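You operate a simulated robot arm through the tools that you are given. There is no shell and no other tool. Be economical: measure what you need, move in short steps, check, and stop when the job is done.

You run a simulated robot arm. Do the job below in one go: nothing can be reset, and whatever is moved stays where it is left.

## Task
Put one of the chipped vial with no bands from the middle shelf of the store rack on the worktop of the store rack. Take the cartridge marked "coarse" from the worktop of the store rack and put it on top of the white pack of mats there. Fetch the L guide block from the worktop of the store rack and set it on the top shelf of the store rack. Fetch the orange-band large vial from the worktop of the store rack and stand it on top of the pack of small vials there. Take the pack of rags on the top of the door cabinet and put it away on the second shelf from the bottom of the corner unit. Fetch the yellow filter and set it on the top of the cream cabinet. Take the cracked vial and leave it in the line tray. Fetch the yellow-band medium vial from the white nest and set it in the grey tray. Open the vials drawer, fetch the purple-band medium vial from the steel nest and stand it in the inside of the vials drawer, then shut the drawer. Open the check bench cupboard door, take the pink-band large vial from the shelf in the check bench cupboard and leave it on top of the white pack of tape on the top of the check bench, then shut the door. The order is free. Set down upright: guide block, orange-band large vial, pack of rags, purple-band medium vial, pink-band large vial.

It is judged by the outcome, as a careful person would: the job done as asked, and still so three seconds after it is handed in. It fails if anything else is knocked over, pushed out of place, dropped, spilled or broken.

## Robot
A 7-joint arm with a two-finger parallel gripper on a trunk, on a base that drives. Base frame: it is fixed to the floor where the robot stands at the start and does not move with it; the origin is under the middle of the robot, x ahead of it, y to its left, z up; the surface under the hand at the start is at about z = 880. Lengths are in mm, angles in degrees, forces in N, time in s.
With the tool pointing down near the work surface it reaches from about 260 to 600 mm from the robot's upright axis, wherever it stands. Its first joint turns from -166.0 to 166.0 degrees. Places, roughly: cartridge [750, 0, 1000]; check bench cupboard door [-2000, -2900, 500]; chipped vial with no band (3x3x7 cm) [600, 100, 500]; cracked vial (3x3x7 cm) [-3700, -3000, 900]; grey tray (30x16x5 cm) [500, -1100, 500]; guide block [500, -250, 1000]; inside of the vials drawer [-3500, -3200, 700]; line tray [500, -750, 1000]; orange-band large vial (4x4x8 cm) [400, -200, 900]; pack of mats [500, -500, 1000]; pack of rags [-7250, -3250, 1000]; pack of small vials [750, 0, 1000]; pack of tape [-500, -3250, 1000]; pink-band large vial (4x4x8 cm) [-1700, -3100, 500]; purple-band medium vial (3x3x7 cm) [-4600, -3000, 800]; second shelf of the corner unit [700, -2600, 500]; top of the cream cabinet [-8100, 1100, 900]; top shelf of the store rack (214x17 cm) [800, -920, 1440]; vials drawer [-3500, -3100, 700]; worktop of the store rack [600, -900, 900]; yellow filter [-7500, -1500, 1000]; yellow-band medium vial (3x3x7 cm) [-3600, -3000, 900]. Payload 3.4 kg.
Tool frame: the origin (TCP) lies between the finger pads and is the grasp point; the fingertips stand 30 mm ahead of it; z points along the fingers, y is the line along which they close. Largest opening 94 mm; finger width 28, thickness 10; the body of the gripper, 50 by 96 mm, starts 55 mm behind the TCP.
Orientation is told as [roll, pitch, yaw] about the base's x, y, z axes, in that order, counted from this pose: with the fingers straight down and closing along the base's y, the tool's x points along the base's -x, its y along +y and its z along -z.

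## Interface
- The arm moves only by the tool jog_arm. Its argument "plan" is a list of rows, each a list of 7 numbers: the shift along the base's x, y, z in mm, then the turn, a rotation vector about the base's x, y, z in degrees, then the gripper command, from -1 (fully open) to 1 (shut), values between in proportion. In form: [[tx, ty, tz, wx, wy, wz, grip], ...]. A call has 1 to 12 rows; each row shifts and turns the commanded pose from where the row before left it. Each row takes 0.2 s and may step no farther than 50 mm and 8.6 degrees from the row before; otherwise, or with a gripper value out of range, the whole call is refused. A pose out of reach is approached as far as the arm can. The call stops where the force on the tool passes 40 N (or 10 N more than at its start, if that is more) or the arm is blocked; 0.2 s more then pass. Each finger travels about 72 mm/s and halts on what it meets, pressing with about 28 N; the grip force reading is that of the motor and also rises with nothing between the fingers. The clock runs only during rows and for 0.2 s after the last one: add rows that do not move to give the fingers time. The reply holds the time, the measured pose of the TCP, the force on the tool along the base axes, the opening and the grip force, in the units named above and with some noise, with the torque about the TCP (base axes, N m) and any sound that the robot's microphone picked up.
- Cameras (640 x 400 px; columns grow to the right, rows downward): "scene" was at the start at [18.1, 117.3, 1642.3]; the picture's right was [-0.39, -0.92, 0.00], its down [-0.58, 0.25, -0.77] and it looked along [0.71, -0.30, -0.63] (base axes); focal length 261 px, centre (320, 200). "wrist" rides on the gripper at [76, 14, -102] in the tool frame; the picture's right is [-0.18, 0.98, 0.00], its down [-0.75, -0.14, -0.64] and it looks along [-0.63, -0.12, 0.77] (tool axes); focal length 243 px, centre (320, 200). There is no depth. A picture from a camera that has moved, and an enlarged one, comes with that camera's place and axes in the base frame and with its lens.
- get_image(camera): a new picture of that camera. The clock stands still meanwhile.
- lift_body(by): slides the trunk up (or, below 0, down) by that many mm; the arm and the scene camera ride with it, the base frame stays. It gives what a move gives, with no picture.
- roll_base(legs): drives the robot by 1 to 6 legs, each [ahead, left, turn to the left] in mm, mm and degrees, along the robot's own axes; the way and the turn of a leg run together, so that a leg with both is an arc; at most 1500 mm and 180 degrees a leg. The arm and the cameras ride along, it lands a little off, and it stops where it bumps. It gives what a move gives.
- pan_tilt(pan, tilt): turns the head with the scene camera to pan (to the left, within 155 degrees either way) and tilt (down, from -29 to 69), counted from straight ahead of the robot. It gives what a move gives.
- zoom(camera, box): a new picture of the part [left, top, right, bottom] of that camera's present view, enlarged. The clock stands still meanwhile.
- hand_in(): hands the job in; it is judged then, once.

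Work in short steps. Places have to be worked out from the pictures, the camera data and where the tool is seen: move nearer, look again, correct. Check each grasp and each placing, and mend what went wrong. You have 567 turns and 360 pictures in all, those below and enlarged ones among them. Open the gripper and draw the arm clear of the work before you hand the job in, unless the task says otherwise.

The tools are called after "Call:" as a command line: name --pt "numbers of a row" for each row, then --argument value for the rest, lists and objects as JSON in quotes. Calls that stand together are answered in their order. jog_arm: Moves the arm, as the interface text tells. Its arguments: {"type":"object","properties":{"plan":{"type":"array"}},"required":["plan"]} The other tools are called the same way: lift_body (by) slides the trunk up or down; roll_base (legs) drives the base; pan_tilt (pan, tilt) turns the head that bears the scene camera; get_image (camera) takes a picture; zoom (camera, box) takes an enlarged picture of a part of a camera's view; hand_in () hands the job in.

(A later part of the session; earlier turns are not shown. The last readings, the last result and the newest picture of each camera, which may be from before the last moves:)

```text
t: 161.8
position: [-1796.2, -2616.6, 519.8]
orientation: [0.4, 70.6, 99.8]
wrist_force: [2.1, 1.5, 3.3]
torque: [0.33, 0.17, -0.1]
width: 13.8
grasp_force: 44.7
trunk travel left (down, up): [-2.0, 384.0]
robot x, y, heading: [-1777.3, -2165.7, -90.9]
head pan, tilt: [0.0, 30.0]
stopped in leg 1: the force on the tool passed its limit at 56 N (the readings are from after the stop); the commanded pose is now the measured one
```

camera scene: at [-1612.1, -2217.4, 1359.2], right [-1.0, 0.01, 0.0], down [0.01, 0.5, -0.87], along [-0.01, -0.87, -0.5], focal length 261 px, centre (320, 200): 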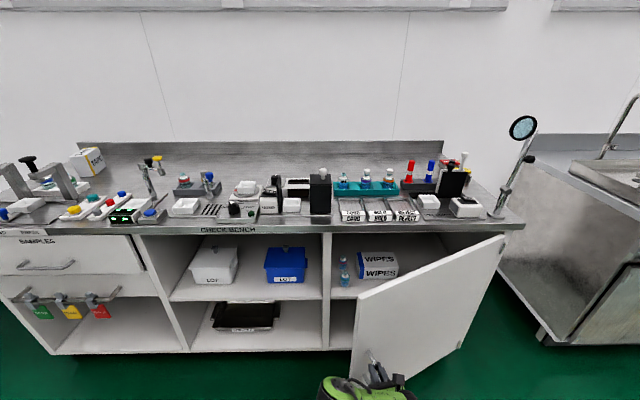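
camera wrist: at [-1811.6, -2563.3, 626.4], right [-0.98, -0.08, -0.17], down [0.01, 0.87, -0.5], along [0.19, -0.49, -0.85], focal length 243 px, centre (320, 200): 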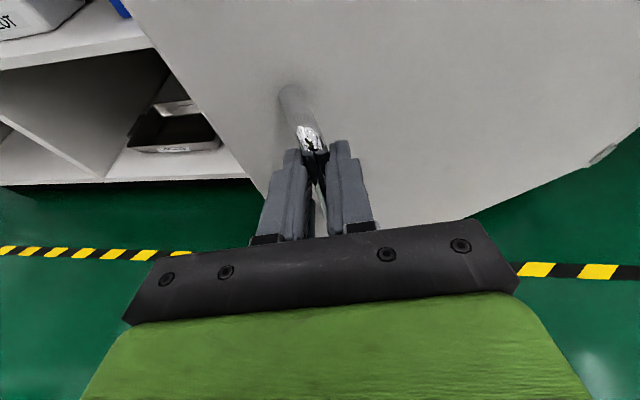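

Contact limit reached; I release the bar, back off, go around the free edge to the east, ready to push the door from inside.

Call:
jog_arm --pt "0 0 0 0 0 0 0.3" --pt "0 0 0 0 0 0 -0.3" --pt "0 0 0 0 0 0 -0.6" --pt "0 0 0 0 0 0 -0.6"

Call:
roll_base --legs '[[-110, 0, 0], [0, 190, 0.9]]'

Call:
jog_arm --pt "0 0 0 0 0 -5 0.5" --pt "0 0 0 0 0 -5 1" --pt "0 0 0 0 0 0 1"

Call:
get_image --camera "scene"

Call:
get_image --camera "wrist"

```text
t: 162.8
position: [-1795.8, -2616.6, 519.6]
orientation: [0.1, 70.5, 99.6]
wrist_force: [-0.2, -0.3, -0.2]
torque: [0.0, 0.02, -0.01]
width: 75.2
grasp_force: 0.0
trunk travel left (down, up): [-2.0, 384.0]
robot x, y, heading: [-1775.2, -2165.7, -90.5]
head pan, tilt: [0.0, 30.0]
```

```text
t: 165.1
position: [-1594.7, -2506.8, 520.0]
orientation: [0.4, 70.7, 100.8]
wrist_force: [-0.3, 0.0, -0.9]
torque: [-0.01, 0.02, -0.01]
width: 75.2
grasp_force: 0.0
trunk travel left (down, up): [-2.0, 384.0]
robot x, y, heading: [-1583.0, -2057.0, -89.6]
head pan, tilt: [0.0, 30.0]
```

```text
t: 165.9
position: [-1593.9, -2505.9, 518.8]
orientation: [0.3, 70.5, 90.7]
wrist_force: [-0.6, 0.6, 0.1]
torque: [-0.02, -0.02, -0.01]
width: 0.0
grasp_force: 28.0
trunk travel left (down, up): [-2.0, 384.0]
robot x, y, heading: [-1584.1, -2056.7, -89.5]
head pan, tilt: [0.0, 30.0]
```

```text
259 pictures are left
camera scene: at [-1434.5, -2086.9, 1359.0], right [-1.0, -0.01, 0.0], down [0.0, 0.5, -0.87], along [0.01, -0.87, -0.5], focal length 261 px, centre (320, 200)
```

scene: 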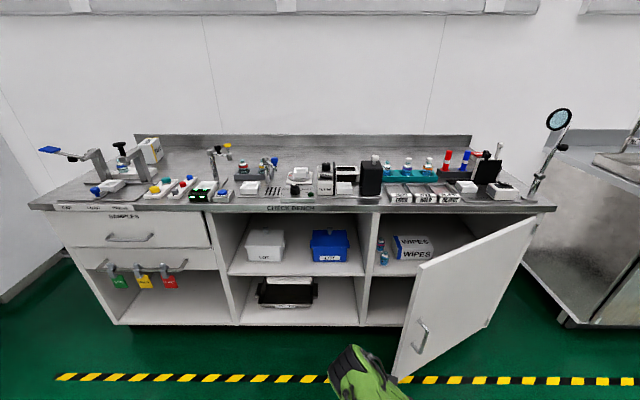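

```text
258 pictures are left
camera wrist: at [-1609.8, -2435.0, 625.3], right [-0.98, 0.05, -0.17], down [0.13, 0.86, -0.5], along [0.12, -0.51, -0.85], focal length 243 px, centre (320, 200)
```

wrist: 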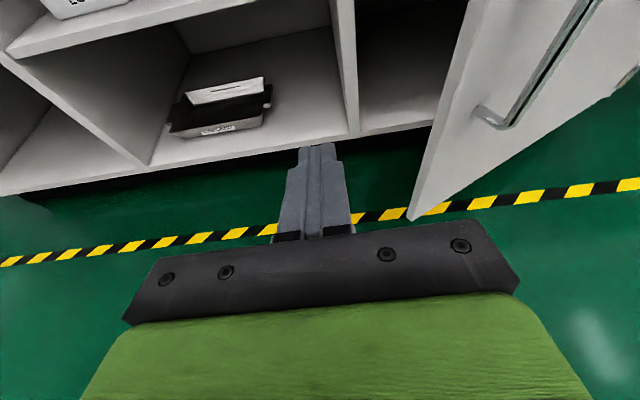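

Door is near 40°. I drive forward so the closed fingers are behind the door edge, then sweep west with the arm.

Call:
roll_base --legs '[[200, 0, 0]]'

Call:
jog_arm --pt "-40 0 0 0 0 0 1" --pt "-40 0 0 0 0 0 1" --pt "-40 0 0 0 0 0 1" --pt "-40 0 0 0 0 0 1" --pt "-35 0 0 0 0 0 1" --pt "-35 5 0 0 0 0 1" --pt "-35 5 0 0 0 0 1"

Call:
get_image --camera "scene"

```text
t: 167.5
position: [-1594.3, -2710.1, 517.7]
orientation: [0.2, 70.6, 90.6]
wrist_force: [1.0, -0.3, -1.1]
torque: [0.02, 0.0, 0.01]
width: 0.0
grasp_force: 28.1
trunk travel left (down, up): [-2.0, 384.0]
robot x, y, heading: [-1584.5, -2259.3, -89.9]
head pan, tilt: [0.0, 30.0]
```

```text
t: 168.2
position: [-1671.6, -2711.5, 521.4]
orientation: [-0.2, 70.7, 91.0]
wrist_force: [17.3, 6.5, 5.4]
torque: [-0.11, 0.91, -1.11]
width: 0.0
grasp_force: 27.0
out of reach, approached as far as the arm can: row 3
trunk travel left (down, up): [-2.0, 384.0]
robot x, y, heading: [-1586.2, -2255.5, -89.4]
head pan, tilt: [0.0, 30.0]
stopped in row 3: the force on the tool passed its limit at 102 N (the readings are from after the stop); the commanded pose is now the measured one
```

```text
257 pictures are left
camera scene: at [-1431.6, -2288.8, 1359.0], right [-1.0, -0.01, 0.0], down [0.0, 0.5, -0.87], along [0.01, -0.87, -0.5], focal length 261 px, centre (320, 200)
```

scene: 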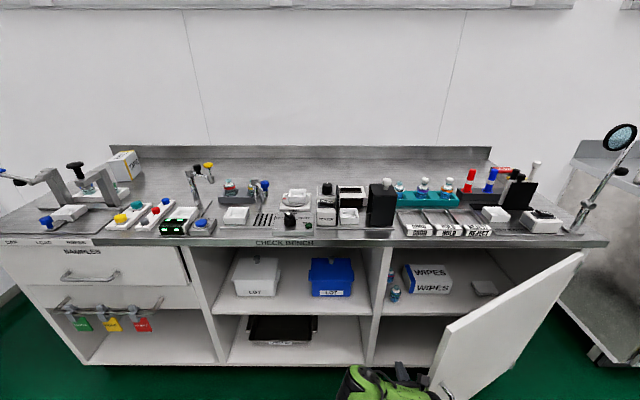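

Contact was too fast. I push slowly, 8 mm per row.

Call:
jog_arm --pt "-8 0 0 0 0 -1 1" --pt "-8 0 0 0 0 -1 1" --pt "-8 0 0 0 0 -1 1" --pt "-8 0 0 0 0 -1 1" --pt "-8 0 0 0 0 -1 1" --pt "-8 0 0 0 0 -1 1" --pt "-8 0 0 0 0 -1 1" --pt "-8 0 0 0 0 -1 1"

Call:
get_image --camera "wrist"

```text
t: 168.5
position: [-1670.4, -2711.2, 520.9]
orientation: [-0.8, 70.7, 90.3]
wrist_force: [8.5, 4.1, 0.9]
torque: [-0.09, 0.43, -0.55]
width: 0.1
grasp_force: 27.9
trunk travel left (down, up): [-2.0, 384.0]
robot x, y, heading: [-1585.7, -2259.8, -89.4]
head pan, tilt: [0.0, 30.0]
stopped in row 1: the force on the tool passed its limit at 49 N (the readings are from after the stop); the commanded pose is now the measured one
```

```text
256 pictures are left
camera wrist: at [-1688.1, -2639.3, 626.8], right [-0.98, 0.04, -0.18], down [0.13, 0.86, -0.5], along [0.13, -0.51, -0.85], focal length 243 px, centre (320, 200)
```

wrist: 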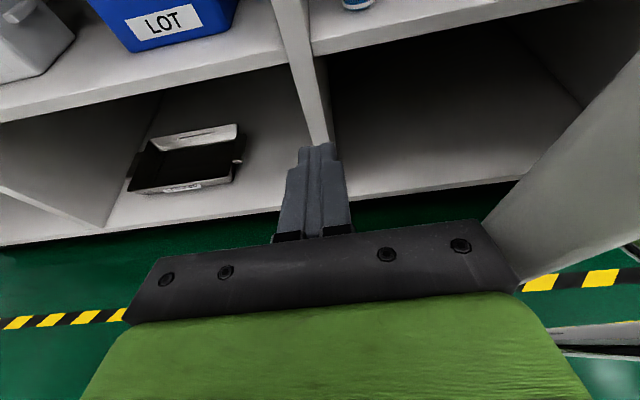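

The hand was pressing on the door's end face. Better: come at it turned about 50° right so the hand lies parallel behind the door, then push sideways with the base. I reposition for that.

Call:
jog_arm --pt "40 0 0 0 0 0 1" --pt "40 0 0 0 0 0 1" --pt "0 0 0 0 0 0 1"

Call:
roll_base --legs '[[-60, 236, 0], [0, 0, -50], [0, 80, 0]]'

Call:
get_image --camera "wrist"

Call:
get_image --camera "scene"

```text
t: 169.3
position: [-1594.0, -2708.0, 521.7]
orientation: [-0.8, 70.7, 90.1]
wrist_force: [-0.4, 0.0, 1.0]
torque: [-0.02, 0.02, 0.0]
width: 0.0
grasp_force: 28.1
trunk travel left (down, up): [-2.0, 384.0]
robot x, y, heading: [-1585.3, -2258.3, -89.8]
head pan, tilt: [0.0, 30.0]
```

```text
t: 174.1
position: [-1638.4, -2542.9, 522.0]
orientation: [-0.8, 70.5, 40.6]
wrist_force: [0.4, -0.5, 0.4]
torque: [-0.03, 0.01, 0.01]
width: 0.3
grasp_force: 27.9
trunk travel left (down, up): [-2.0, 384.0]
robot x, y, heading: [-1289.8, -2258.2, -139.0]
head pan, tilt: [0.0, 30.0]
```

```text
255 pictures are left
camera wrist: at [-1596.7, -2484.5, 627.6], right [-0.6, 0.78, -0.18], down [0.74, 0.46, -0.5], along [-0.31, -0.43, -0.85], focal length 243 px, centre (320, 200)
```

wrist: 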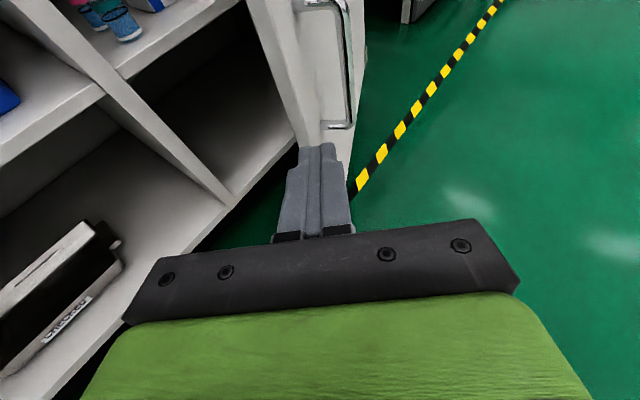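

```text
254 pictures are left
camera scene: at [-1215.3, -2395.6, 1359.0], right [-0.65, 0.76, 0.0], down [0.38, 0.33, -0.87], along [-0.65, -0.57, -0.5], focal length 261 px, centre (320, 200)
```

scene: 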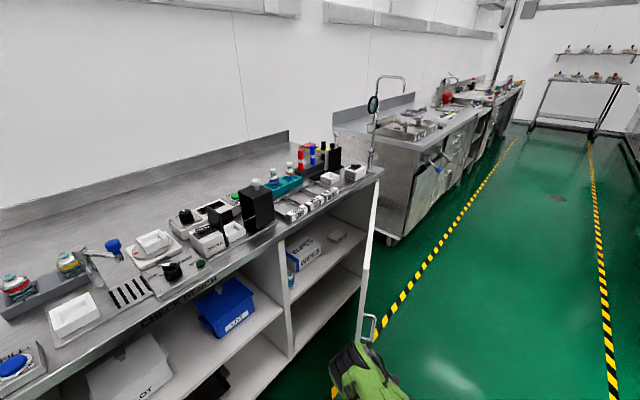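

The door stands at about 28–30°. I shift left 90, advance base 110 and arm 90 to get the fingers behind the free edge.

Call:
roll_base --legs '[[0, 90, 0], [110, 0, 0]]'

Call:
jog_arm --pt "-34 -29.5 0 0 0 0 1" --pt "-34 -29.5 0 0 0 0 1" --pt "0 0 0 0 0 0 1"

Call:
get_image --camera "wrist"

```text
t: 176.0
position: [-1663.9, -2682.5, 521.1]
orientation: [-0.7, 70.7, 40.4]
wrist_force: [-0.8, -0.5, -0.5]
torque: [0.0, 0.01, 0.0]
width: 0.0
grasp_force: 28.4
trunk travel left (down, up): [-2.0, 384.0]
robot x, y, heading: [-1313.3, -2401.7, -138.9]
head pan, tilt: [0.0, 30.0]
```

```text
t: 176.8
position: [-1733.0, -2742.5, 519.8]
orientation: [-0.5, 70.7, 40.6]
wrist_force: [0.1, 0.0, 0.5]
torque: [0.02, 0.02, 0.0]
width: 0.0
grasp_force: 28.3
trunk travel left (down, up): [-2.0, 384.0]
robot x, y, heading: [-1315.4, -2395.4, -139.4]
head pan, tilt: [0.0, 30.0]
```

```text
253 pictures are left
camera wrist: at [-1689.0, -2683.8, 626.4], right [-0.6, 0.78, -0.18], down [0.74, 0.46, -0.5], along [-0.31, -0.43, -0.85], focal length 243 px, centre (320, 200)
```

wrist: 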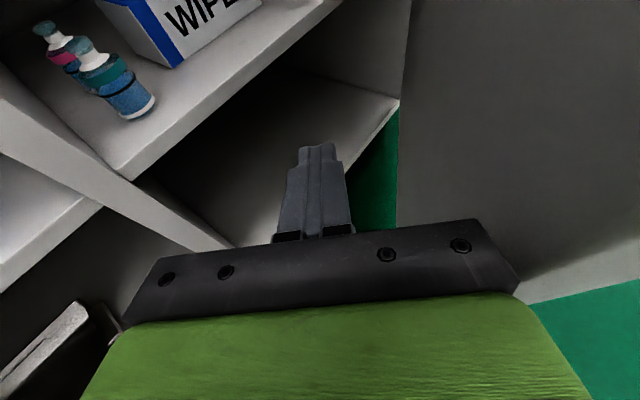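

The hand is behind the door (pink-band vial seen behind a teal-band one). I push sideways with the base.

Call:
roll_base --legs '[[0, -70, 0]]'

Call:
roll_base --legs '[[0, -70, 0]]'

Call:
get_image --camera "wrist"

```text
t: 177.8
position: [-1779.0, -2687.6, 520.6]
orientation: [-0.9, 70.8, 40.3]
wrist_force: [-0.4, 0.1, -1.0]
torque: [0.02, 0.0, 0.01]
width: 0.0
grasp_force: 27.8
trunk travel left (down, up): [-2.0, 384.0]
robot x, y, heading: [-1356.6, -2347.6, -139.2]
head pan, tilt: [0.0, 30.0]
```

```text
t: 178.8
position: [-1824.4, -2635.3, 520.8]
orientation: [-1.0, 70.6, 40.3]
wrist_force: [1.1, 0.6, -0.4]
torque: [0.0, -0.02, 0.02]
width: 0.0
grasp_force: 28.1
trunk travel left (down, up): [-2.0, 384.0]
robot x, y, heading: [-1404.9, -2291.6, -139.3]
head pan, tilt: [0.0, 30.0]
```

```text
252 pictures are left
camera wrist: at [-1780.7, -2576.5, 626.2], right [-0.6, 0.78, -0.18], down [0.74, 0.45, -0.5], along [-0.31, -0.43, -0.85], focal length 243 px, centre (320, 200)
```

wrist: 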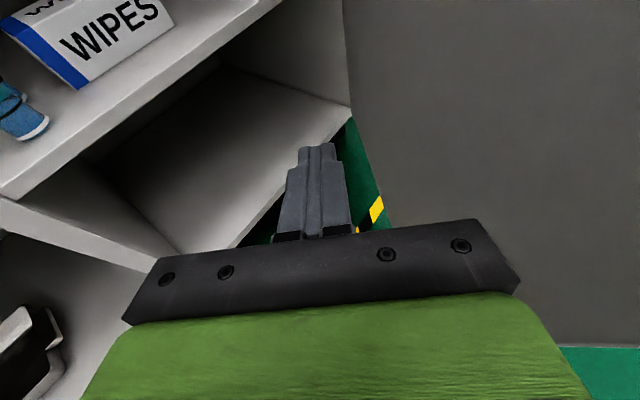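

Smooth so far. I continue pushing.

Call:
roll_base --legs '[[30, -80, 0], [30, -80, 0]]'

Call:
get_image --camera "scene"

Call:
get_image --camera "wrist"

```text
t: 180.6
position: [-1972.1, -2551.0, 519.7]
orientation: [-0.8, 70.6, 40.5]
wrist_force: [-0.5, 0.2, 0.7]
torque: [-0.03, 0.02, 0.02]
width: 0.0
grasp_force: 28.3
trunk travel left (down, up): [-2.0, 384.0]
robot x, y, heading: [-1561.6, -2208.6, -139.2]
head pan, tilt: [0.0, 30.0]
```

```text
251 pictures are left
camera scene: at [-1480.8, -2345.6, 1359.1], right [-0.65, 0.76, 0.0], down [0.38, 0.33, -0.87], along [-0.66, -0.57, -0.5], focal length 261 px, centre (320, 200)
```

scene: 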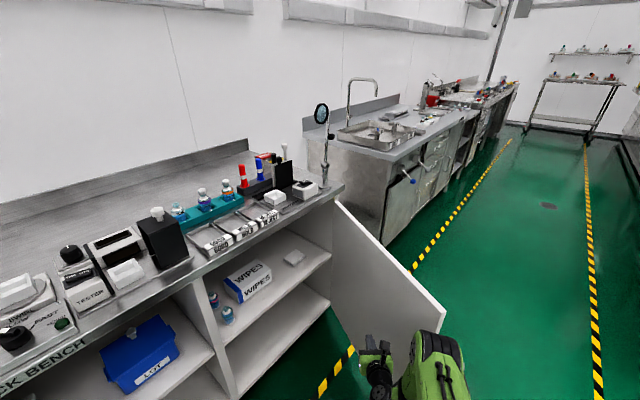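

```text
250 pictures are left
camera wrist: at [-1929.6, -2493.5, 626.1], right [-0.6, 0.78, -0.18], down [0.74, 0.46, -0.5], along [-0.31, -0.43, -0.85], focal length 243 px, centre (320, 200)
```

wrist: 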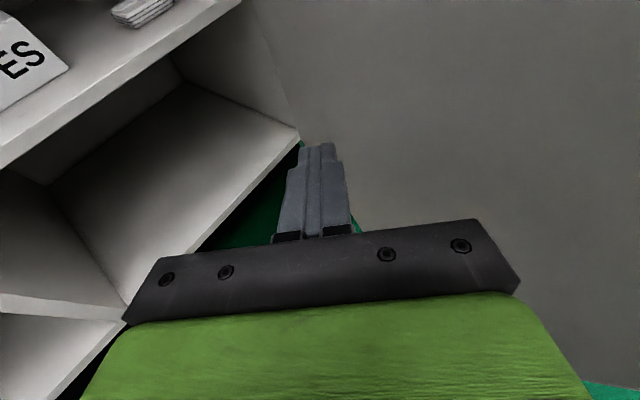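

Call:
roll_base --legs '[[30, -90, 0]]'

Call:
get_image --camera "scene"

```text
t: 181.7
position: [-2055.2, -2504.7, 521.3]
orientation: [-0.8, 70.6, 40.4]
wrist_force: [0.2, 0.5, -0.8]
torque: [-0.02, 0.03, -0.03]
width: 0.0
grasp_force: 28.3
trunk travel left (down, up): [-2.0, 384.0]
robot x, y, heading: [-1639.4, -2164.4, -139.4]
head pan, tilt: [0.0, 30.0]
```

```text
249 pictures are left
camera scene: at [-1562.0, -2298.7, 1359.1], right [-0.65, 0.76, 0.0], down [0.38, 0.33, -0.87], along [-0.66, -0.57, -0.5], focal length 261 px, centre (320, 200)
```

scene: 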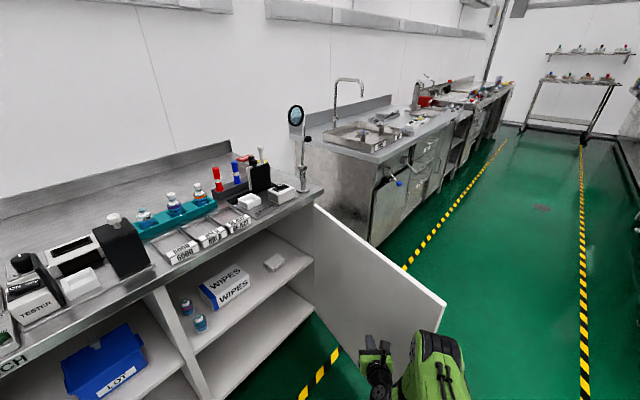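

The door is nearly 90° open. I zoom in on the vials inside.

Call:
zoom --camera "scene" --box '[160, 240, 300, 350]'

```text
3.64 times, centred on (230, 295) of scene
camera zoom: at [-1562.0, -2298.7, 1359.1], right [-0.65, 0.76, 0.0], down [0.38, 0.33, -0.87], along [-0.66, -0.57, -0.5], focal length 948 px, centre (647, -146)
```

zoom: 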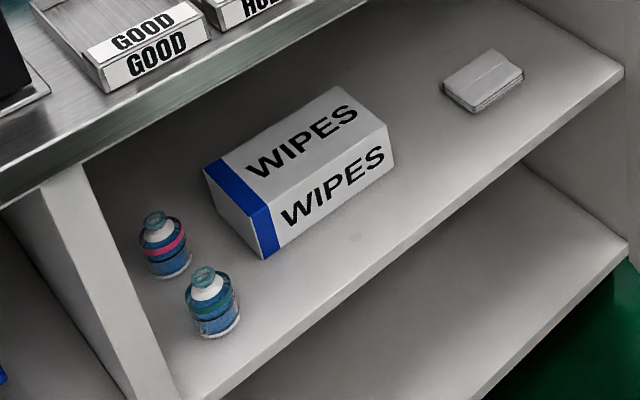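

Pink is behind the teal vial: teal ≈(-1728,-3006), pink ≈(-1733,-3098), shelf z≈480. I turn back south, pitch the hand 45° down so it can pass over the teal vial, and look.

Call:
roll_base --legs '[[0, 0, 49.4], [0, -60, 0]]'

Call:
jog_arm --pt "0 20 30 8.5 0 0 -0.2" --pt "0 20 30 8.5 0 0 -0.2" --pt "0 0 30 8.5 0 0 -0.2" --pt "0 0 20 0 0 0 -0.2" --pt "0 0 0 0 0 0 -0.2"

Call:
get_image --camera "wrist"

Call:
get_image --camera "scene"

```text
t: 184.9
position: [-1704.7, -2703.4, 519.9]
orientation: [-1.0, 70.6, 90.4]
wrist_force: [-0.4, 0.4, -0.1]
torque: [-0.01, 0.01, 0.0]
width: 0.1
grasp_force: 28.7
trunk travel left (down, up): [-2.0, 384.0]
robot x, y, heading: [-1699.8, -2164.9, -89.2]
head pan, tilt: [0.0, 30.0]
```

```text
t: 186.1
position: [-1704.8, -2663.9, 630.9]
orientation: [-1.2, 45.1, 90.2]
wrist_force: [-0.5, 0.0, -0.1]
torque: [0.01, -0.02, 0.01]
width: 56.4
grasp_force: 0.1
trunk travel left (down, up): [-2.0, 384.0]
robot x, y, heading: [-1696.6, -2163.2, -89.3]
head pan, tilt: [0.0, 30.0]
```

```text
247 pictures are left
camera wrist: at [-1723.3, -2645.0, 757.4], right [-0.98, 0.11, -0.14], down [0.13, 0.99, -0.08], along [0.13, -0.1, -0.99], focal length 243 px, centre (320, 200)
```

wrist: 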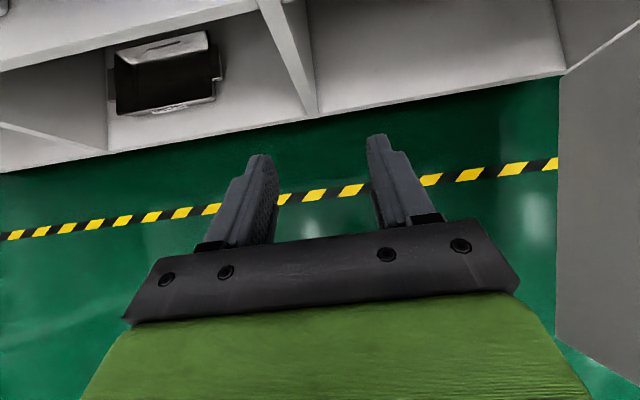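

```text
246 pictures are left
camera scene: at [-1546.2, -2193.2, 1359.0], right [-1.0, -0.01, 0.0], down [-0.01, 0.5, -0.87], along [0.01, -0.87, -0.5], focal length 261 px, centre (320, 200)
```

scene: 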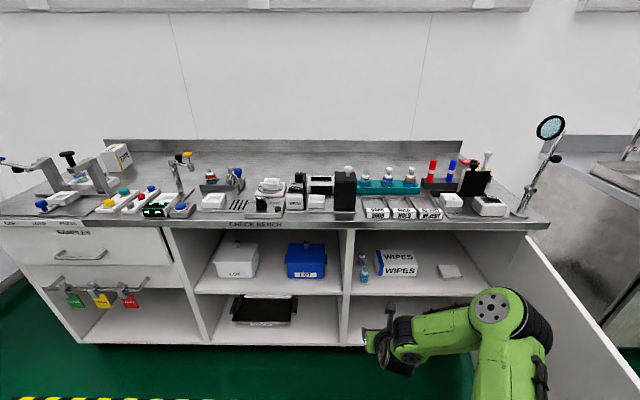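

I shift right 28 and drive in 200, then look at the vials from above.

Call:
roll_base --legs '[[0, -30, -0.7], [200, 0, 0]]'

Call:
get_image --camera "wrist"

Call:
get_image --camera "scene"

```text
t: 188.1
position: [-1743.5, -2854.8, 630.6]
orientation: [-1.0, 45.1, 89.2]
wrist_force: [0.2, 0.9, 0.8]
torque: [0.0, -0.03, 0.0]
width: 56.4
grasp_force: 0.2
trunk travel left (down, up): [-2.0, 384.0]
robot x, y, heading: [-1726.8, -2350.9, -90.2]
head pan, tilt: [0.0, 30.0]
```

```text
245 pictures are left
camera wrist: at [-1761.2, -2836.1, 757.0], right [-0.98, 0.13, -0.14], down [0.14, 0.99, -0.08], along [0.13, -0.1, -0.99], focal length 243 px, centre (320, 200)
```

wrist: 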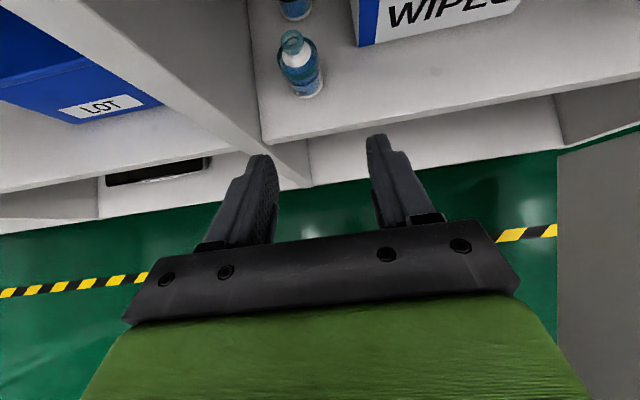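

```text
244 pictures are left
camera scene: at [-1576.7, -2387.4, 1359.0], right [-1.0, 0.0, 0.0], down [0.0, 0.5, -0.87], along [0.0, -0.87, -0.5], focal length 261 px, centre (320, 200)
```

scene: 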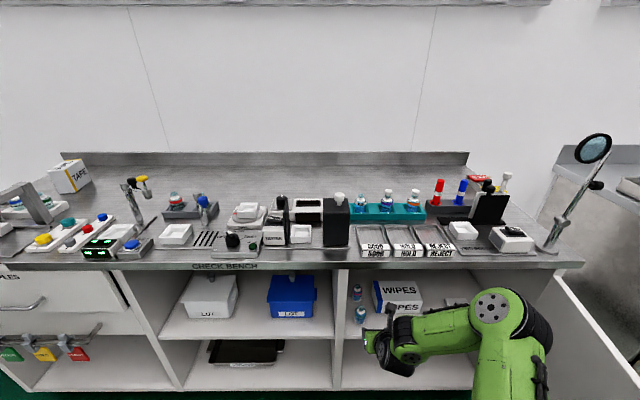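

Pink ≈(-1731,-3098), left wall at x≈-1667. I adjust +12 in x and advance to look down at it.

Call:
jog_arm --pt "12 0 0 0 0 0 -0.2" --pt "0 0 10 0 0 0 -0.2"

Call:
roll_base --legs '[[130, 0, 0]]'

Call:
get_image --camera "wrist"

Call:
get_image --camera "scene"

```text
t: 188.7
position: [-1731.1, -2854.5, 640.8]
orientation: [-1.1, 45.2, 89.1]
wrist_force: [0.0, 0.4, -0.2]
torque: [0.01, 0.03, 0.01]
width: 56.6
grasp_force: 0.0
trunk travel left (down, up): [-2.0, 384.0]
robot x, y, heading: [-1724.7, -2357.1, -90.1]
head pan, tilt: [0.0, 30.0]
```

```text
t: 190.0
position: [-1735.9, -2986.1, 640.8]
orientation: [-1.1, 45.1, 88.9]
wrist_force: [0.4, -1.0, -0.4]
torque: [0.0, -0.05, -0.01]
width: 56.3
grasp_force: 0.0
trunk travel left (down, up): [-2.0, 384.0]
robot x, y, heading: [-1728.4, -2487.4, -90.6]
head pan, tilt: [0.0, 30.0]
```

```text
243 pictures are left
camera wrist: at [-1752.6, -2968.4, 766.9], right [-0.98, 0.14, -0.14], down [0.15, 0.99, -0.08], along [0.13, -0.1, -0.99], focal length 243 px, centre (320, 200)
```

wrist: 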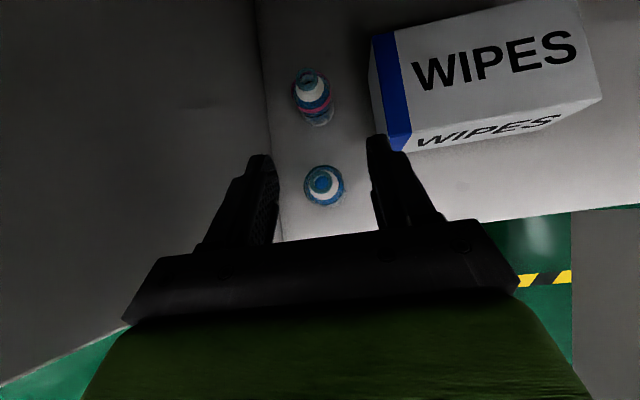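

```text
242 pictures are left
camera scene: at [-1577.7, -2520.7, 1359.0], right [-1.0, 0.01, 0.0], down [0.0, 0.5, -0.87], along [-0.01, -0.87, -0.5], focal length 261 px, centre (320, 200)
```

scene: 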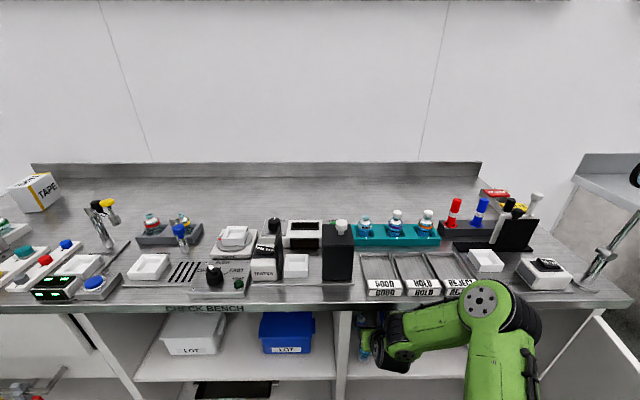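

Clear view. Pink at (-1728,-3101). I advance over it at this height, then look again.

Call:
jog_arm --pt "3 -40 0 0 0 0 -0.2" --pt "3 -40 0 0 0 0 -0.2" --pt "2 -34 0 0 0 0 -0.2" --pt "0 0 0 0 0 0 -0.2"

Call:
get_image --camera "wrist"

```text
t: 190.9
position: [-1712.4, -3016.7, 622.5]
orientation: [-2.8, 38.7, 93.1]
wrist_force: [-1.0, 0.1, -0.4]
torque: [-0.01, -0.03, 0.02]
width: 56.5
grasp_force: 0.1
trunk travel left (down, up): [-2.0, 384.0]
robot x, y, heading: [-1736.3, -2465.4, -91.8]
head pan, tilt: [0.0, 30.0]
stopped in row 4: the arm was blocked; the commanded pose is now the measured one
```

```text
241 pictures are left
camera wrist: at [-1733.8, -3013.7, 749.0], right [-0.99, 0.06, -0.15], down [0.06, 1.0, 0.04], along [0.15, 0.03, -0.99], focal length 243 px, centre (320, 200)
```

wrist: 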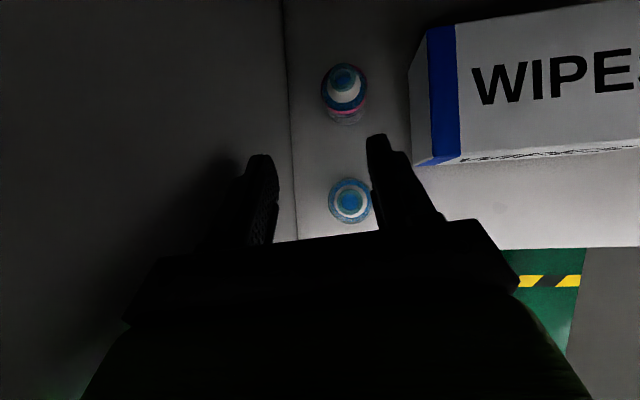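

The arm is blocked, probably the forearm against the bench rim. I back up slightly and look.

Call:
jog_arm --pt "-4 30 6 0 0 0 -0.2" --pt "0 0 0 0 0 0 -0.2"

Call:
pan_tilt --pan 0 --tilt 55

Call:
get_image --camera "scene"

```text
t: 191.5
position: [-1720.3, -3004.6, 610.7]
orientation: [-2.4, 37.3, 92.7]
wrist_force: [-0.2, -0.4, 0.1]
torque: [0.04, -0.02, -0.01]
width: 56.2
grasp_force: 0.0
trunk travel left (down, up): [-2.0, 384.0]
robot x, y, heading: [-1735.7, -2475.9, -92.1]
head pan, tilt: [0.0, 30.0]
```

```text
t: 192.4
position: [-1720.4, -3001.8, 611.0]
orientation: [-2.5, 37.2, 92.7]
wrist_force: [0.0, -0.9, -0.7]
torque: [0.02, 0.04, 0.01]
width: 56.4
grasp_force: 0.0
trunk travel left (down, up): [-2.0, 384.0]
robot x, y, heading: [-1738.0, -2478.8, -91.9]
head pan, tilt: [0.0, 55.0]
```

```text
240 pictures are left
camera scene: at [-1586.8, -2495.7, 1323.0], right [-1.0, 0.03, 0.0], down [0.03, 0.82, -0.57], along [-0.02, -0.57, -0.82], focal length 261 px, centre (320, 200)
```

scene: 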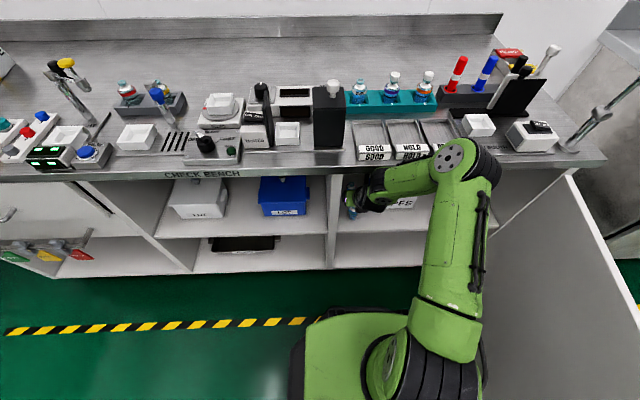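

The elbow is against the bench rim because the base is too close. I raise a little, back the base 95 mm, and restore the hand orientation.

Call:
jog_arm --pt "0 0 20 0 0 0 -0.2"

Call:
roll_base --legs '[[-95, 0, 0], [0, 0, 1.9]]'

Call:
jog_arm --pt "0 0 0 -8 0 0 -0.2" --pt "0 0 0 0 0 -4.5 -0.2" --pt "0 0 10 0 0 0 -0.2" --pt "0 0 0 0 0 0 -0.2"

Call:
get_image --camera "wrist"

Call:
get_image --camera "scene"

```text
t: 192.8
position: [-1721.6, -3002.7, 632.9]
orientation: [-2.5, 37.3, 92.8]
wrist_force: [0.3, -0.5, -0.1]
torque: [0.01, -0.01, -0.01]
width: 56.4
grasp_force: 0.1
trunk travel left (down, up): [-2.0, 384.0]
robot x, y, heading: [-1736.7, -2472.1, -91.9]
head pan, tilt: [0.0, 55.0]
```

```text
t: 194.3
position: [-1700.6, -2904.1, 630.8]
orientation: [-2.5, 37.2, 94.6]
wrist_force: [0.2, 0.9, -0.1]
torque: [0.0, 0.0, -0.01]
width: 56.6
grasp_force: 0.1
trunk travel left (down, up): [-2.0, 384.0]
robot x, y, heading: [-1733.5, -2378.8, -90.3]
head pan, tilt: [0.0, 55.0]
```

```text
t: 195.3
position: [-1699.6, -2903.4, 642.8]
orientation: [-1.7, 45.1, 90.6]
wrist_force: [0.0, 0.0, 0.1]
torque: [0.02, 0.01, -0.03]
width: 56.3
grasp_force: 0.0
trunk travel left (down, up): [-2.0, 384.0]
robot x, y, heading: [-1735.1, -2381.0, -90.0]
head pan, tilt: [0.0, 55.0]
```

```text
239 pictures are left
camera wrist: at [-1718.8, -2885.2, 768.9], right [-0.98, 0.1, -0.15], down [0.11, 0.99, -0.08], along [0.14, -0.1, -0.99], focal length 243 px, centre (320, 200)
```

wrist: 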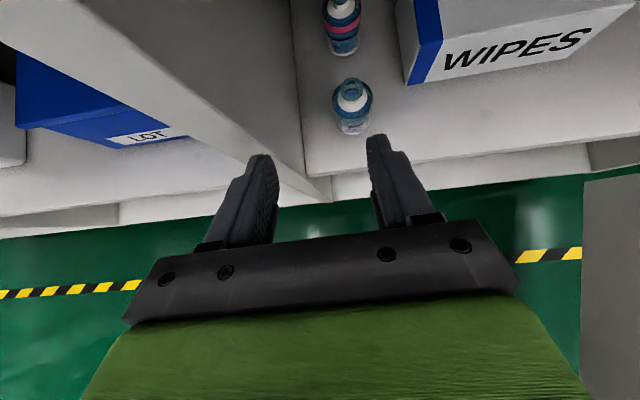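

```text
238 pictures are left
camera scene: at [-1583.1, -2393.4, 1323.0], right [-1.0, 0.0, 0.0], down [0.0, 0.82, -0.57], along [0.0, -0.57, -0.82], focal length 261 px, centre (320, 200)
```

scene: 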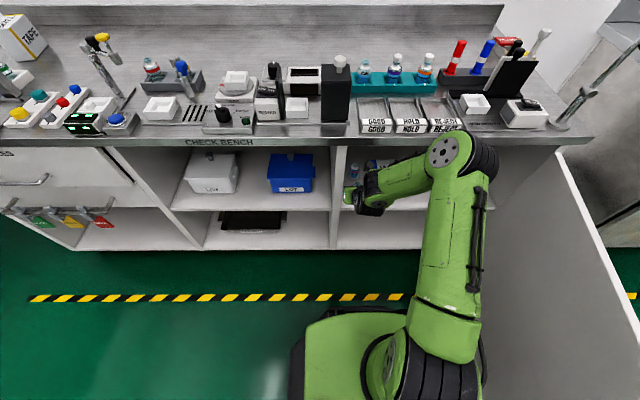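

The elbow sits at rim height on the right. Standing further east makes the elbow side swing away from the bench. I back out, shift east 235, and bring the hand west relative to the base.

Call:
roll_base --legs '[[-130, 0, 0], [0, 235, 0]]'

Call:
jog_arm --pt "-45 0 0 0 0 0 -0.2" --pt "-45 0 0 0 0 0 -0.2" --pt "-45 0 0 0 0 0 -0.2" --pt "-45 0 0 0 0 0 -0.2" --pt "-45 0 0 0 0 0 -0.2" --pt "-40 0 0 0 0 0 -0.2"

Call:
get_image --camera "scene"

```text
t: 197.9
position: [-1471.7, -2776.8, 642.0]
orientation: [-1.6, 45.1, 90.5]
wrist_force: [0.1, -0.6, 0.1]
torque: [-0.01, -0.04, 0.0]
width: 56.5
grasp_force: 0.1
trunk travel left (down, up): [-2.0, 384.0]
robot x, y, heading: [-1504.1, -2248.8, -90.5]
head pan, tilt: [0.0, 55.0]
```

```text
t: 199.3
position: [-1737.3, -2778.0, 641.5]
orientation: [-1.6, 45.2, 90.6]
wrist_force: [-0.1, 1.1, -0.2]
torque: [0.0, 0.01, -0.02]
width: 56.3
grasp_force: 0.2
trunk travel left (down, up): [-2.0, 384.0]
robot x, y, heading: [-1502.1, -2249.1, -90.3]
head pan, tilt: [0.0, 55.0]
```

```text
237 pictures are left
camera scene: at [-1352.2, -2266.4, 1323.0], right [-1.0, 0.01, 0.0], down [0.01, 0.82, -0.57], along [0.0, -0.57, -0.82], focal length 261 px, centre (320, 200)
```

scene: 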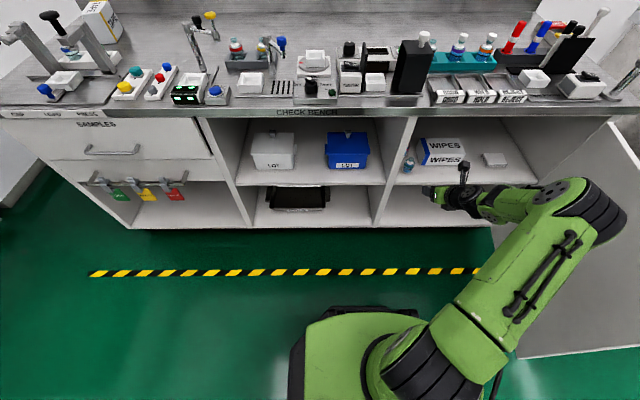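

The elbow rides high, so a steep hand cannot get under the bench. Instead I'll use a low hand: shift the teal vial aside briefly, take the pink one, then put the teal back exactly. First restore the straight-ahead pose with a 20° pitch.

Call:
jog_arm --pt "45 0 0 0 0 0 -0.2" --pt "45 0 0 0 0 0 -0.2" --pt "45 0 0 0 0 0 -0.2" --pt "45 0 0 0 0 0 -0.2" --pt "0 30 -20 -8.3 0 0 -0.2" --pt "0 0 -30 -8.3 0 0 -0.2" --pt "0 0 -30 -8.3 0 0 -0.2" --pt "0 0 0 0 0 0 -0.2"

Call:
roll_base --legs '[[0, -190, 0]]'

Call:
get_image --camera "wrist"

Call:
get_image --camera "scene"

```text
t: 201.1
position: [-1557.1, -2748.5, 561.5]
orientation: [-0.8, 70.1, 91.1]
wrist_force: [-0.3, -0.2, -0.7]
torque: [0.03, 0.0, 0.01]
width: 56.2
grasp_force: 0.1
trunk travel left (down, up): [-2.0, 384.0]
robot x, y, heading: [-1501.1, -2251.4, -90.4]
head pan, tilt: [0.0, 55.0]
```

```text
t: 202.7
position: [-1743.9, -2746.4, 562.1]
orientation: [-1.0, 70.1, 90.9]
wrist_force: [0.5, 0.7, 0.4]
torque: [0.01, 0.01, 0.0]
width: 56.4
grasp_force: 0.0
trunk travel left (down, up): [-2.0, 384.0]
robot x, y, heading: [-1690.8, -2248.9, -90.4]
head pan, tilt: [0.0, 55.0]
```

```text
236 pictures are left
camera wrist: at [-1762.4, -2676.9, 668.8], right [-0.98, 0.03, -0.18], down [0.12, 0.86, -0.49], along [0.14, -0.5, -0.85], focal length 243 px, centre (320, 200)
```

wrist: 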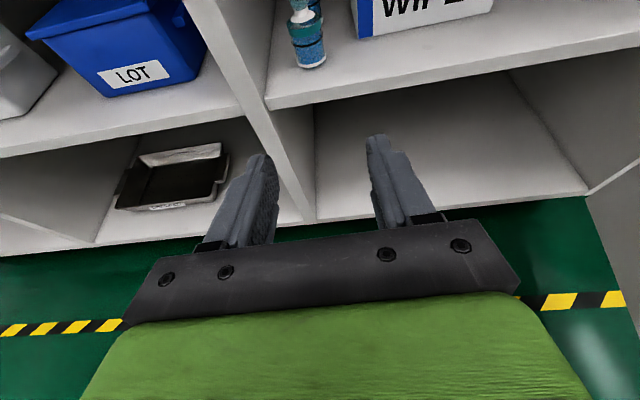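

```text
235 pictures are left
camera scene: at [-1538.8, -2265.5, 1323.0], right [-1.0, 0.01, 0.0], down [0.01, 0.82, -0.57], along [0.0, -0.57, -0.82], focal length 261 px, centre (320, 200)
```

scene: 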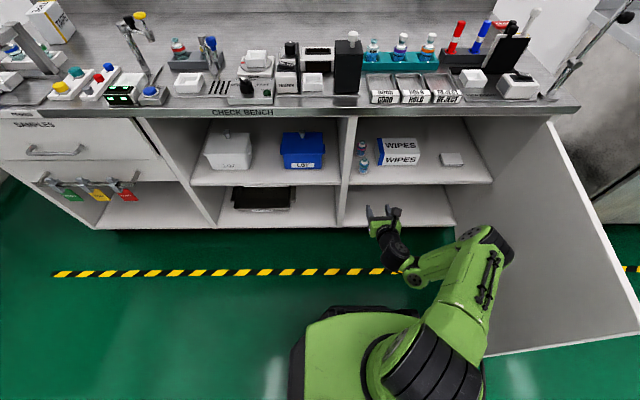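

This low posture keeps the elbow well clear. I go for the teal vial first: drive in 150 and line up at z≈527.

Call:
roll_base --legs '[[150, 0, 0]]'

Call:
jog_arm --pt "15 0 -17 0 0 0 -0.2" --pt "0 0 -18 0 0 0 -0.2" --pt "0 0 0 0 0 0 -0.2"

Call:
get_image --camera "wrist"

```text
t: 204.0
position: [-1746.2, -2896.9, 562.8]
orientation: [-1.0, 70.1, 90.9]
wrist_force: [1.0, 0.9, 0.5]
torque: [0.02, 0.03, 0.01]
width: 56.5
grasp_force: 0.0
trunk travel left (down, up): [-2.0, 384.0]
robot x, y, heading: [-1690.7, -2402.7, -90.4]
head pan, tilt: [0.0, 55.0]
```

```text
t: 204.8
position: [-1731.3, -2897.6, 526.3]
orientation: [-1.1, 70.1, 90.8]
wrist_force: [-0.5, -0.8, 0.3]
torque: [-0.01, 0.01, 0.03]
width: 56.6
grasp_force: 0.2
trunk travel left (down, up): [-2.0, 384.0]
robot x, y, heading: [-1694.9, -2397.7, -90.5]
head pan, tilt: [0.0, 55.0]
```

```text
234 pictures are left
camera wrist: at [-1749.8, -2827.4, 634.1], right [-0.98, 0.03, -0.18], down [0.12, 0.86, -0.49], along [0.14, -0.5, -0.85], focal length 243 px, centre (320, 200)
```

wrist: 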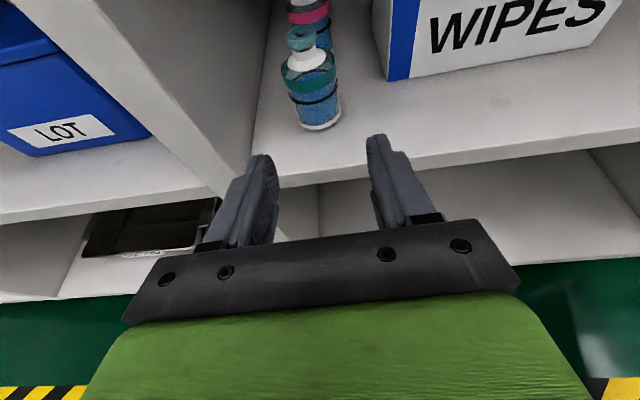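

Teal at ≈(-1729,-3008). Advance in steps, then look.

Call:
jog_arm --pt "1 -40 0 0 0 0 -0.2" --pt "0 -35 0 0 0 0 -0.2" --pt "0 0 0 0 0 0 -0.2"

Call:
get_image --camera "wrist"

```text
t: 205.6
position: [-1730.2, -2973.8, 530.5]
orientation: [-1.1, 70.1, 90.8]
wrist_force: [-1.1, 0.7, 0.5]
torque: [0.02, -0.01, -0.04]
width: 56.5
grasp_force: 0.0
trunk travel left (down, up): [-2.0, 384.0]
robot x, y, heading: [-1685.7, -2402.4, -90.3]
head pan, tilt: [0.0, 55.0]
```

```text
233 pictures are left
camera wrist: at [-1748.6, -2903.2, 636.4], right [-0.98, 0.03, -0.18], down [0.12, 0.86, -0.49], along [0.14, -0.5, -0.85], focal length 243 px, centre (320, 200)
```

wrist: 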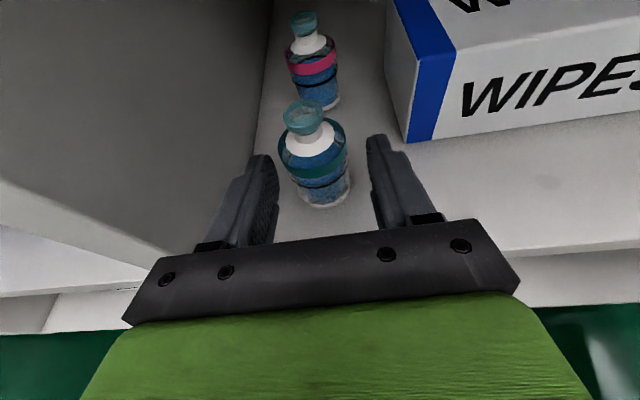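

Call:
jog_arm --pt "0 -27 -2 0 0 0 -0.2" --pt "0 0 0 0 0 0 0" --pt "0 0 0 0 0 0 0.2" --pt "0 0 0 0 0 0 1" --pt "0 0 0 0 0 0 1" --pt "0 0 0 0 0 0 1"

Call:
get_image --camera "wrist"

```text
t: 207.0
position: [-1728.4, -3000.7, 527.3]
orientation: [-1.1, 70.0, 90.9]
wrist_force: [-0.1, 0.2, 0.1]
torque: [-0.01, 0.0, 0.01]
width: 38.3
grasp_force: 28.3
trunk travel left (down, up): [-2.0, 384.0]
robot x, y, heading: [-1690.9, -2402.4, -90.3]
head pan, tilt: [0.0, 55.0]
```

```text
232 pictures are left
camera wrist: at [-1746.8, -2929.4, 633.0], right [-0.98, 0.03, -0.18], down [0.12, 0.86, -0.49], along [0.14, -0.5, -0.85], focal length 243 px, centre (320, 200)
```

wrist: 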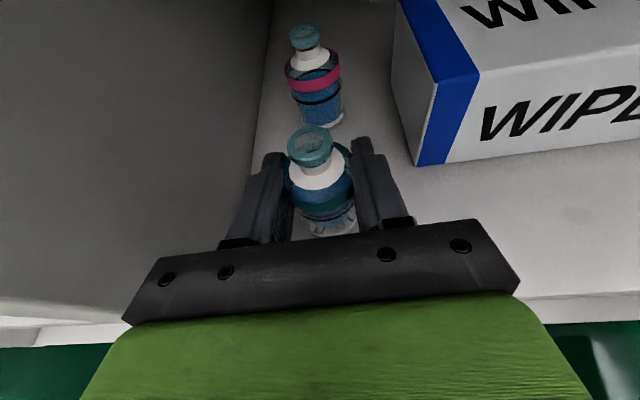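

Teal gripped; its home is TCP (-1728.4,-3000.7,527.3). I lift it slightly, draw back 20 and set it about 130 mm to the right.

Call:
jog_arm --pt "0 0 15 0 0 0 1" --pt "0 20 0 0 0 0 1" --pt "-35 0 0 0 0 0 1" --pt "-35 0 0 0 0 0 1" --pt "-35 0 0 0 0 0 1" --pt "-30 0 0 0 0 0 1" --pt "0 0 -9 0 0 0 1" --pt "0 0 -3 0 0 0 1" --pt "0 0 0 0 0 0 1"

Call:
get_image --camera "wrist"

```text
t: 209.0
position: [-1865.8, -2977.6, 527.8]
orientation: [-1.0, 70.1, 90.7]
wrist_force: [0.3, -0.1, -0.6]
torque: [-0.01, 0.05, 0.0]
width: 38.1
grasp_force: 28.2
trunk travel left (down, up): [-2.0, 384.0]
robot x, y, heading: [-1688.5, -2400.8, -90.7]
head pan, tilt: [0.0, 55.0]
```

```text
231 pictures are left
camera wrist: at [-1882.9, -2908.2, 634.4], right [-0.98, 0.03, -0.18], down [0.12, 0.86, -0.49], along [0.14, -0.5, -0.85], focal length 243 px, centre (320, 200)
```

wrist: 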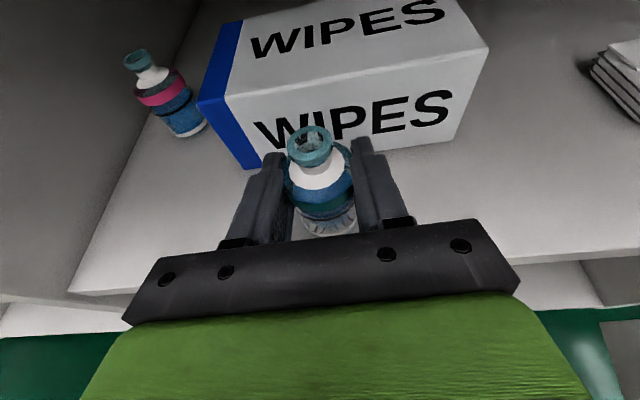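

Call:
jog_arm --pt "0 0 -2 0 0 0 1" --pt "0 0 -2 0 0 0 1" --pt "0 0 0 0 0 0 1"

```text
t: 209.8
position: [-1863.7, -2979.2, 526.2]
orientation: [-1.0, 70.4, 90.8]
wrist_force: [1.2, 0.2, 11.6]
torque: [-0.09, 0.1, -0.02]
width: 38.3
grasp_force: 27.8
trunk travel left (down, up): [-2.0, 384.0]
robot x, y, heading: [-1692.4, -2401.5, -90.6]
head pan, tilt: [0.0, 55.0]
```

Touching. I ease, release, and retreat north, then move to line up with the pink vial.

Call:
jog_arm --pt "0 0 1 0 0 0 1" --pt "0 0 0 0 0 0 0.3" --pt "0 0 0 0 0 0 -0.1" --pt "0 0 0 0 0 0 -0.2" --pt "0 30 0 0 0 0 -0.2" --pt "0 40 0 0 0 0 -0.2" --pt "0 10 0 0 0 0 -0.2"

Call:
jog_arm --pt "45 0 0 0 0 0 -0.2" --pt "45 0 0 0 0 0 -0.2" --pt "42 0 0 0 0 0 -0.2" --pt "0 0 0 0 0 0 -0.2"

Call:
get_image --camera "wrist"

```text
t: 211.4
position: [-1868.0, -2897.0, 522.6]
orientation: [-0.9, 70.1, 90.8]
wrist_force: [-0.6, 0.3, 0.0]
torque: [-0.01, 0.01, 0.01]
width: 56.4
grasp_force: 0.0
trunk travel left (down, up): [-2.0, 384.0]
robot x, y, heading: [-1687.9, -2402.5, -90.5]
head pan, tilt: [0.0, 55.0]
```

```text
t: 212.4
position: [-1732.3, -2898.4, 526.3]
orientation: [-1.1, 70.1, 90.8]
wrist_force: [0.5, 0.8, 0.9]
torque: [0.0, -0.01, 0.02]
width: 56.3
grasp_force: 0.1
trunk travel left (down, up): [-2.0, 384.0]
robot x, y, heading: [-1692.3, -2402.8, -90.4]
head pan, tilt: [0.0, 55.0]
```

```text
230 pictures are left
camera wrist: at [-1750.4, -2828.0, 632.9], right [-0.98, 0.03, -0.18], down [0.12, 0.86, -0.49], along [0.14, -0.5, -0.85], focal length 243 px, centre (320, 200)
```

wrist: 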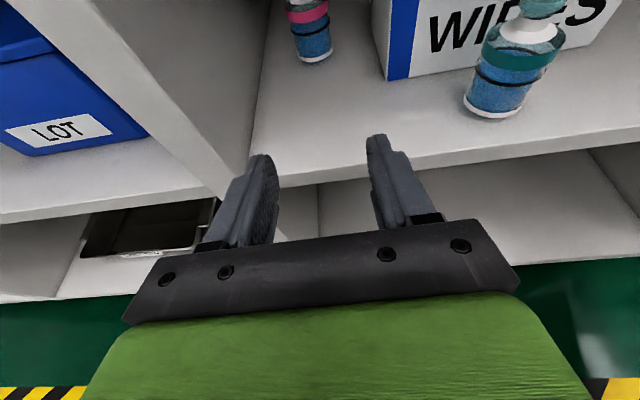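

Pink centre ≈(-1729,-3101). Drive 80 ahead and then advance by arm in steps.

Call:
roll_base --legs '[[80, 0, 0]]'

Call:
jog_arm --pt "2 -40 2 0 0 0 -0.2" --pt "0 -35 0 0 0 0 -0.2" --pt "0 0 0 0 0 0 -0.2"

Call:
get_image --camera "wrist"

Call:
get_image --camera "scene"

```text
t: 213.5
position: [-1733.6, -2973.9, 525.7]
orientation: [-1.0, 70.0, 90.8]
wrist_force: [-0.4, -0.2, -0.1]
torque: [0.01, 0.0, -0.02]
width: 56.3
grasp_force: 0.0
trunk travel left (down, up): [-2.0, 384.0]
robot x, y, heading: [-1692.5, -2474.3, -90.6]
head pan, tilt: [0.0, 55.0]
```

```text
t: 214.3
position: [-1733.7, -3048.5, 526.2]
orientation: [-1.1, 70.1, 90.7]
wrist_force: [-0.5, 0.3, 0.4]
torque: [-0.01, -0.01, -0.01]
width: 56.2
grasp_force: 0.0
trunk travel left (down, up): [-2.0, 384.0]
robot x, y, heading: [-1690.9, -2476.4, -90.9]
head pan, tilt: [0.0, 55.0]
```

```text
229 pictures are left
camera wrist: at [-1751.1, -2978.5, 633.5], right [-0.98, 0.03, -0.18], down [0.12, 0.86, -0.49], along [0.14, -0.5, -0.85], focal length 243 px, centre (320, 200)
```

wrist: 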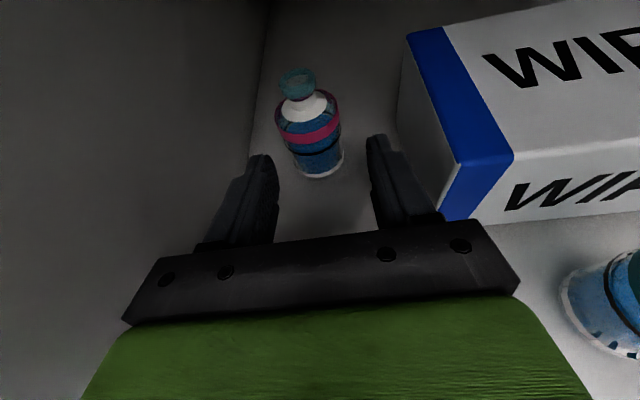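

```text
228 pictures are left
camera scene: at [-1540.5, -2491.8, 1323.0], right [-1.0, 0.01, 0.0], down [0.01, 0.82, -0.57], along [-0.01, -0.57, -0.82], focal length 261 px, centre (320, 200)
```

scene: 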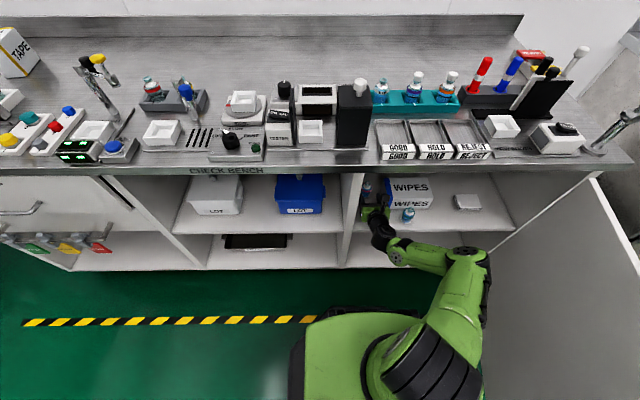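

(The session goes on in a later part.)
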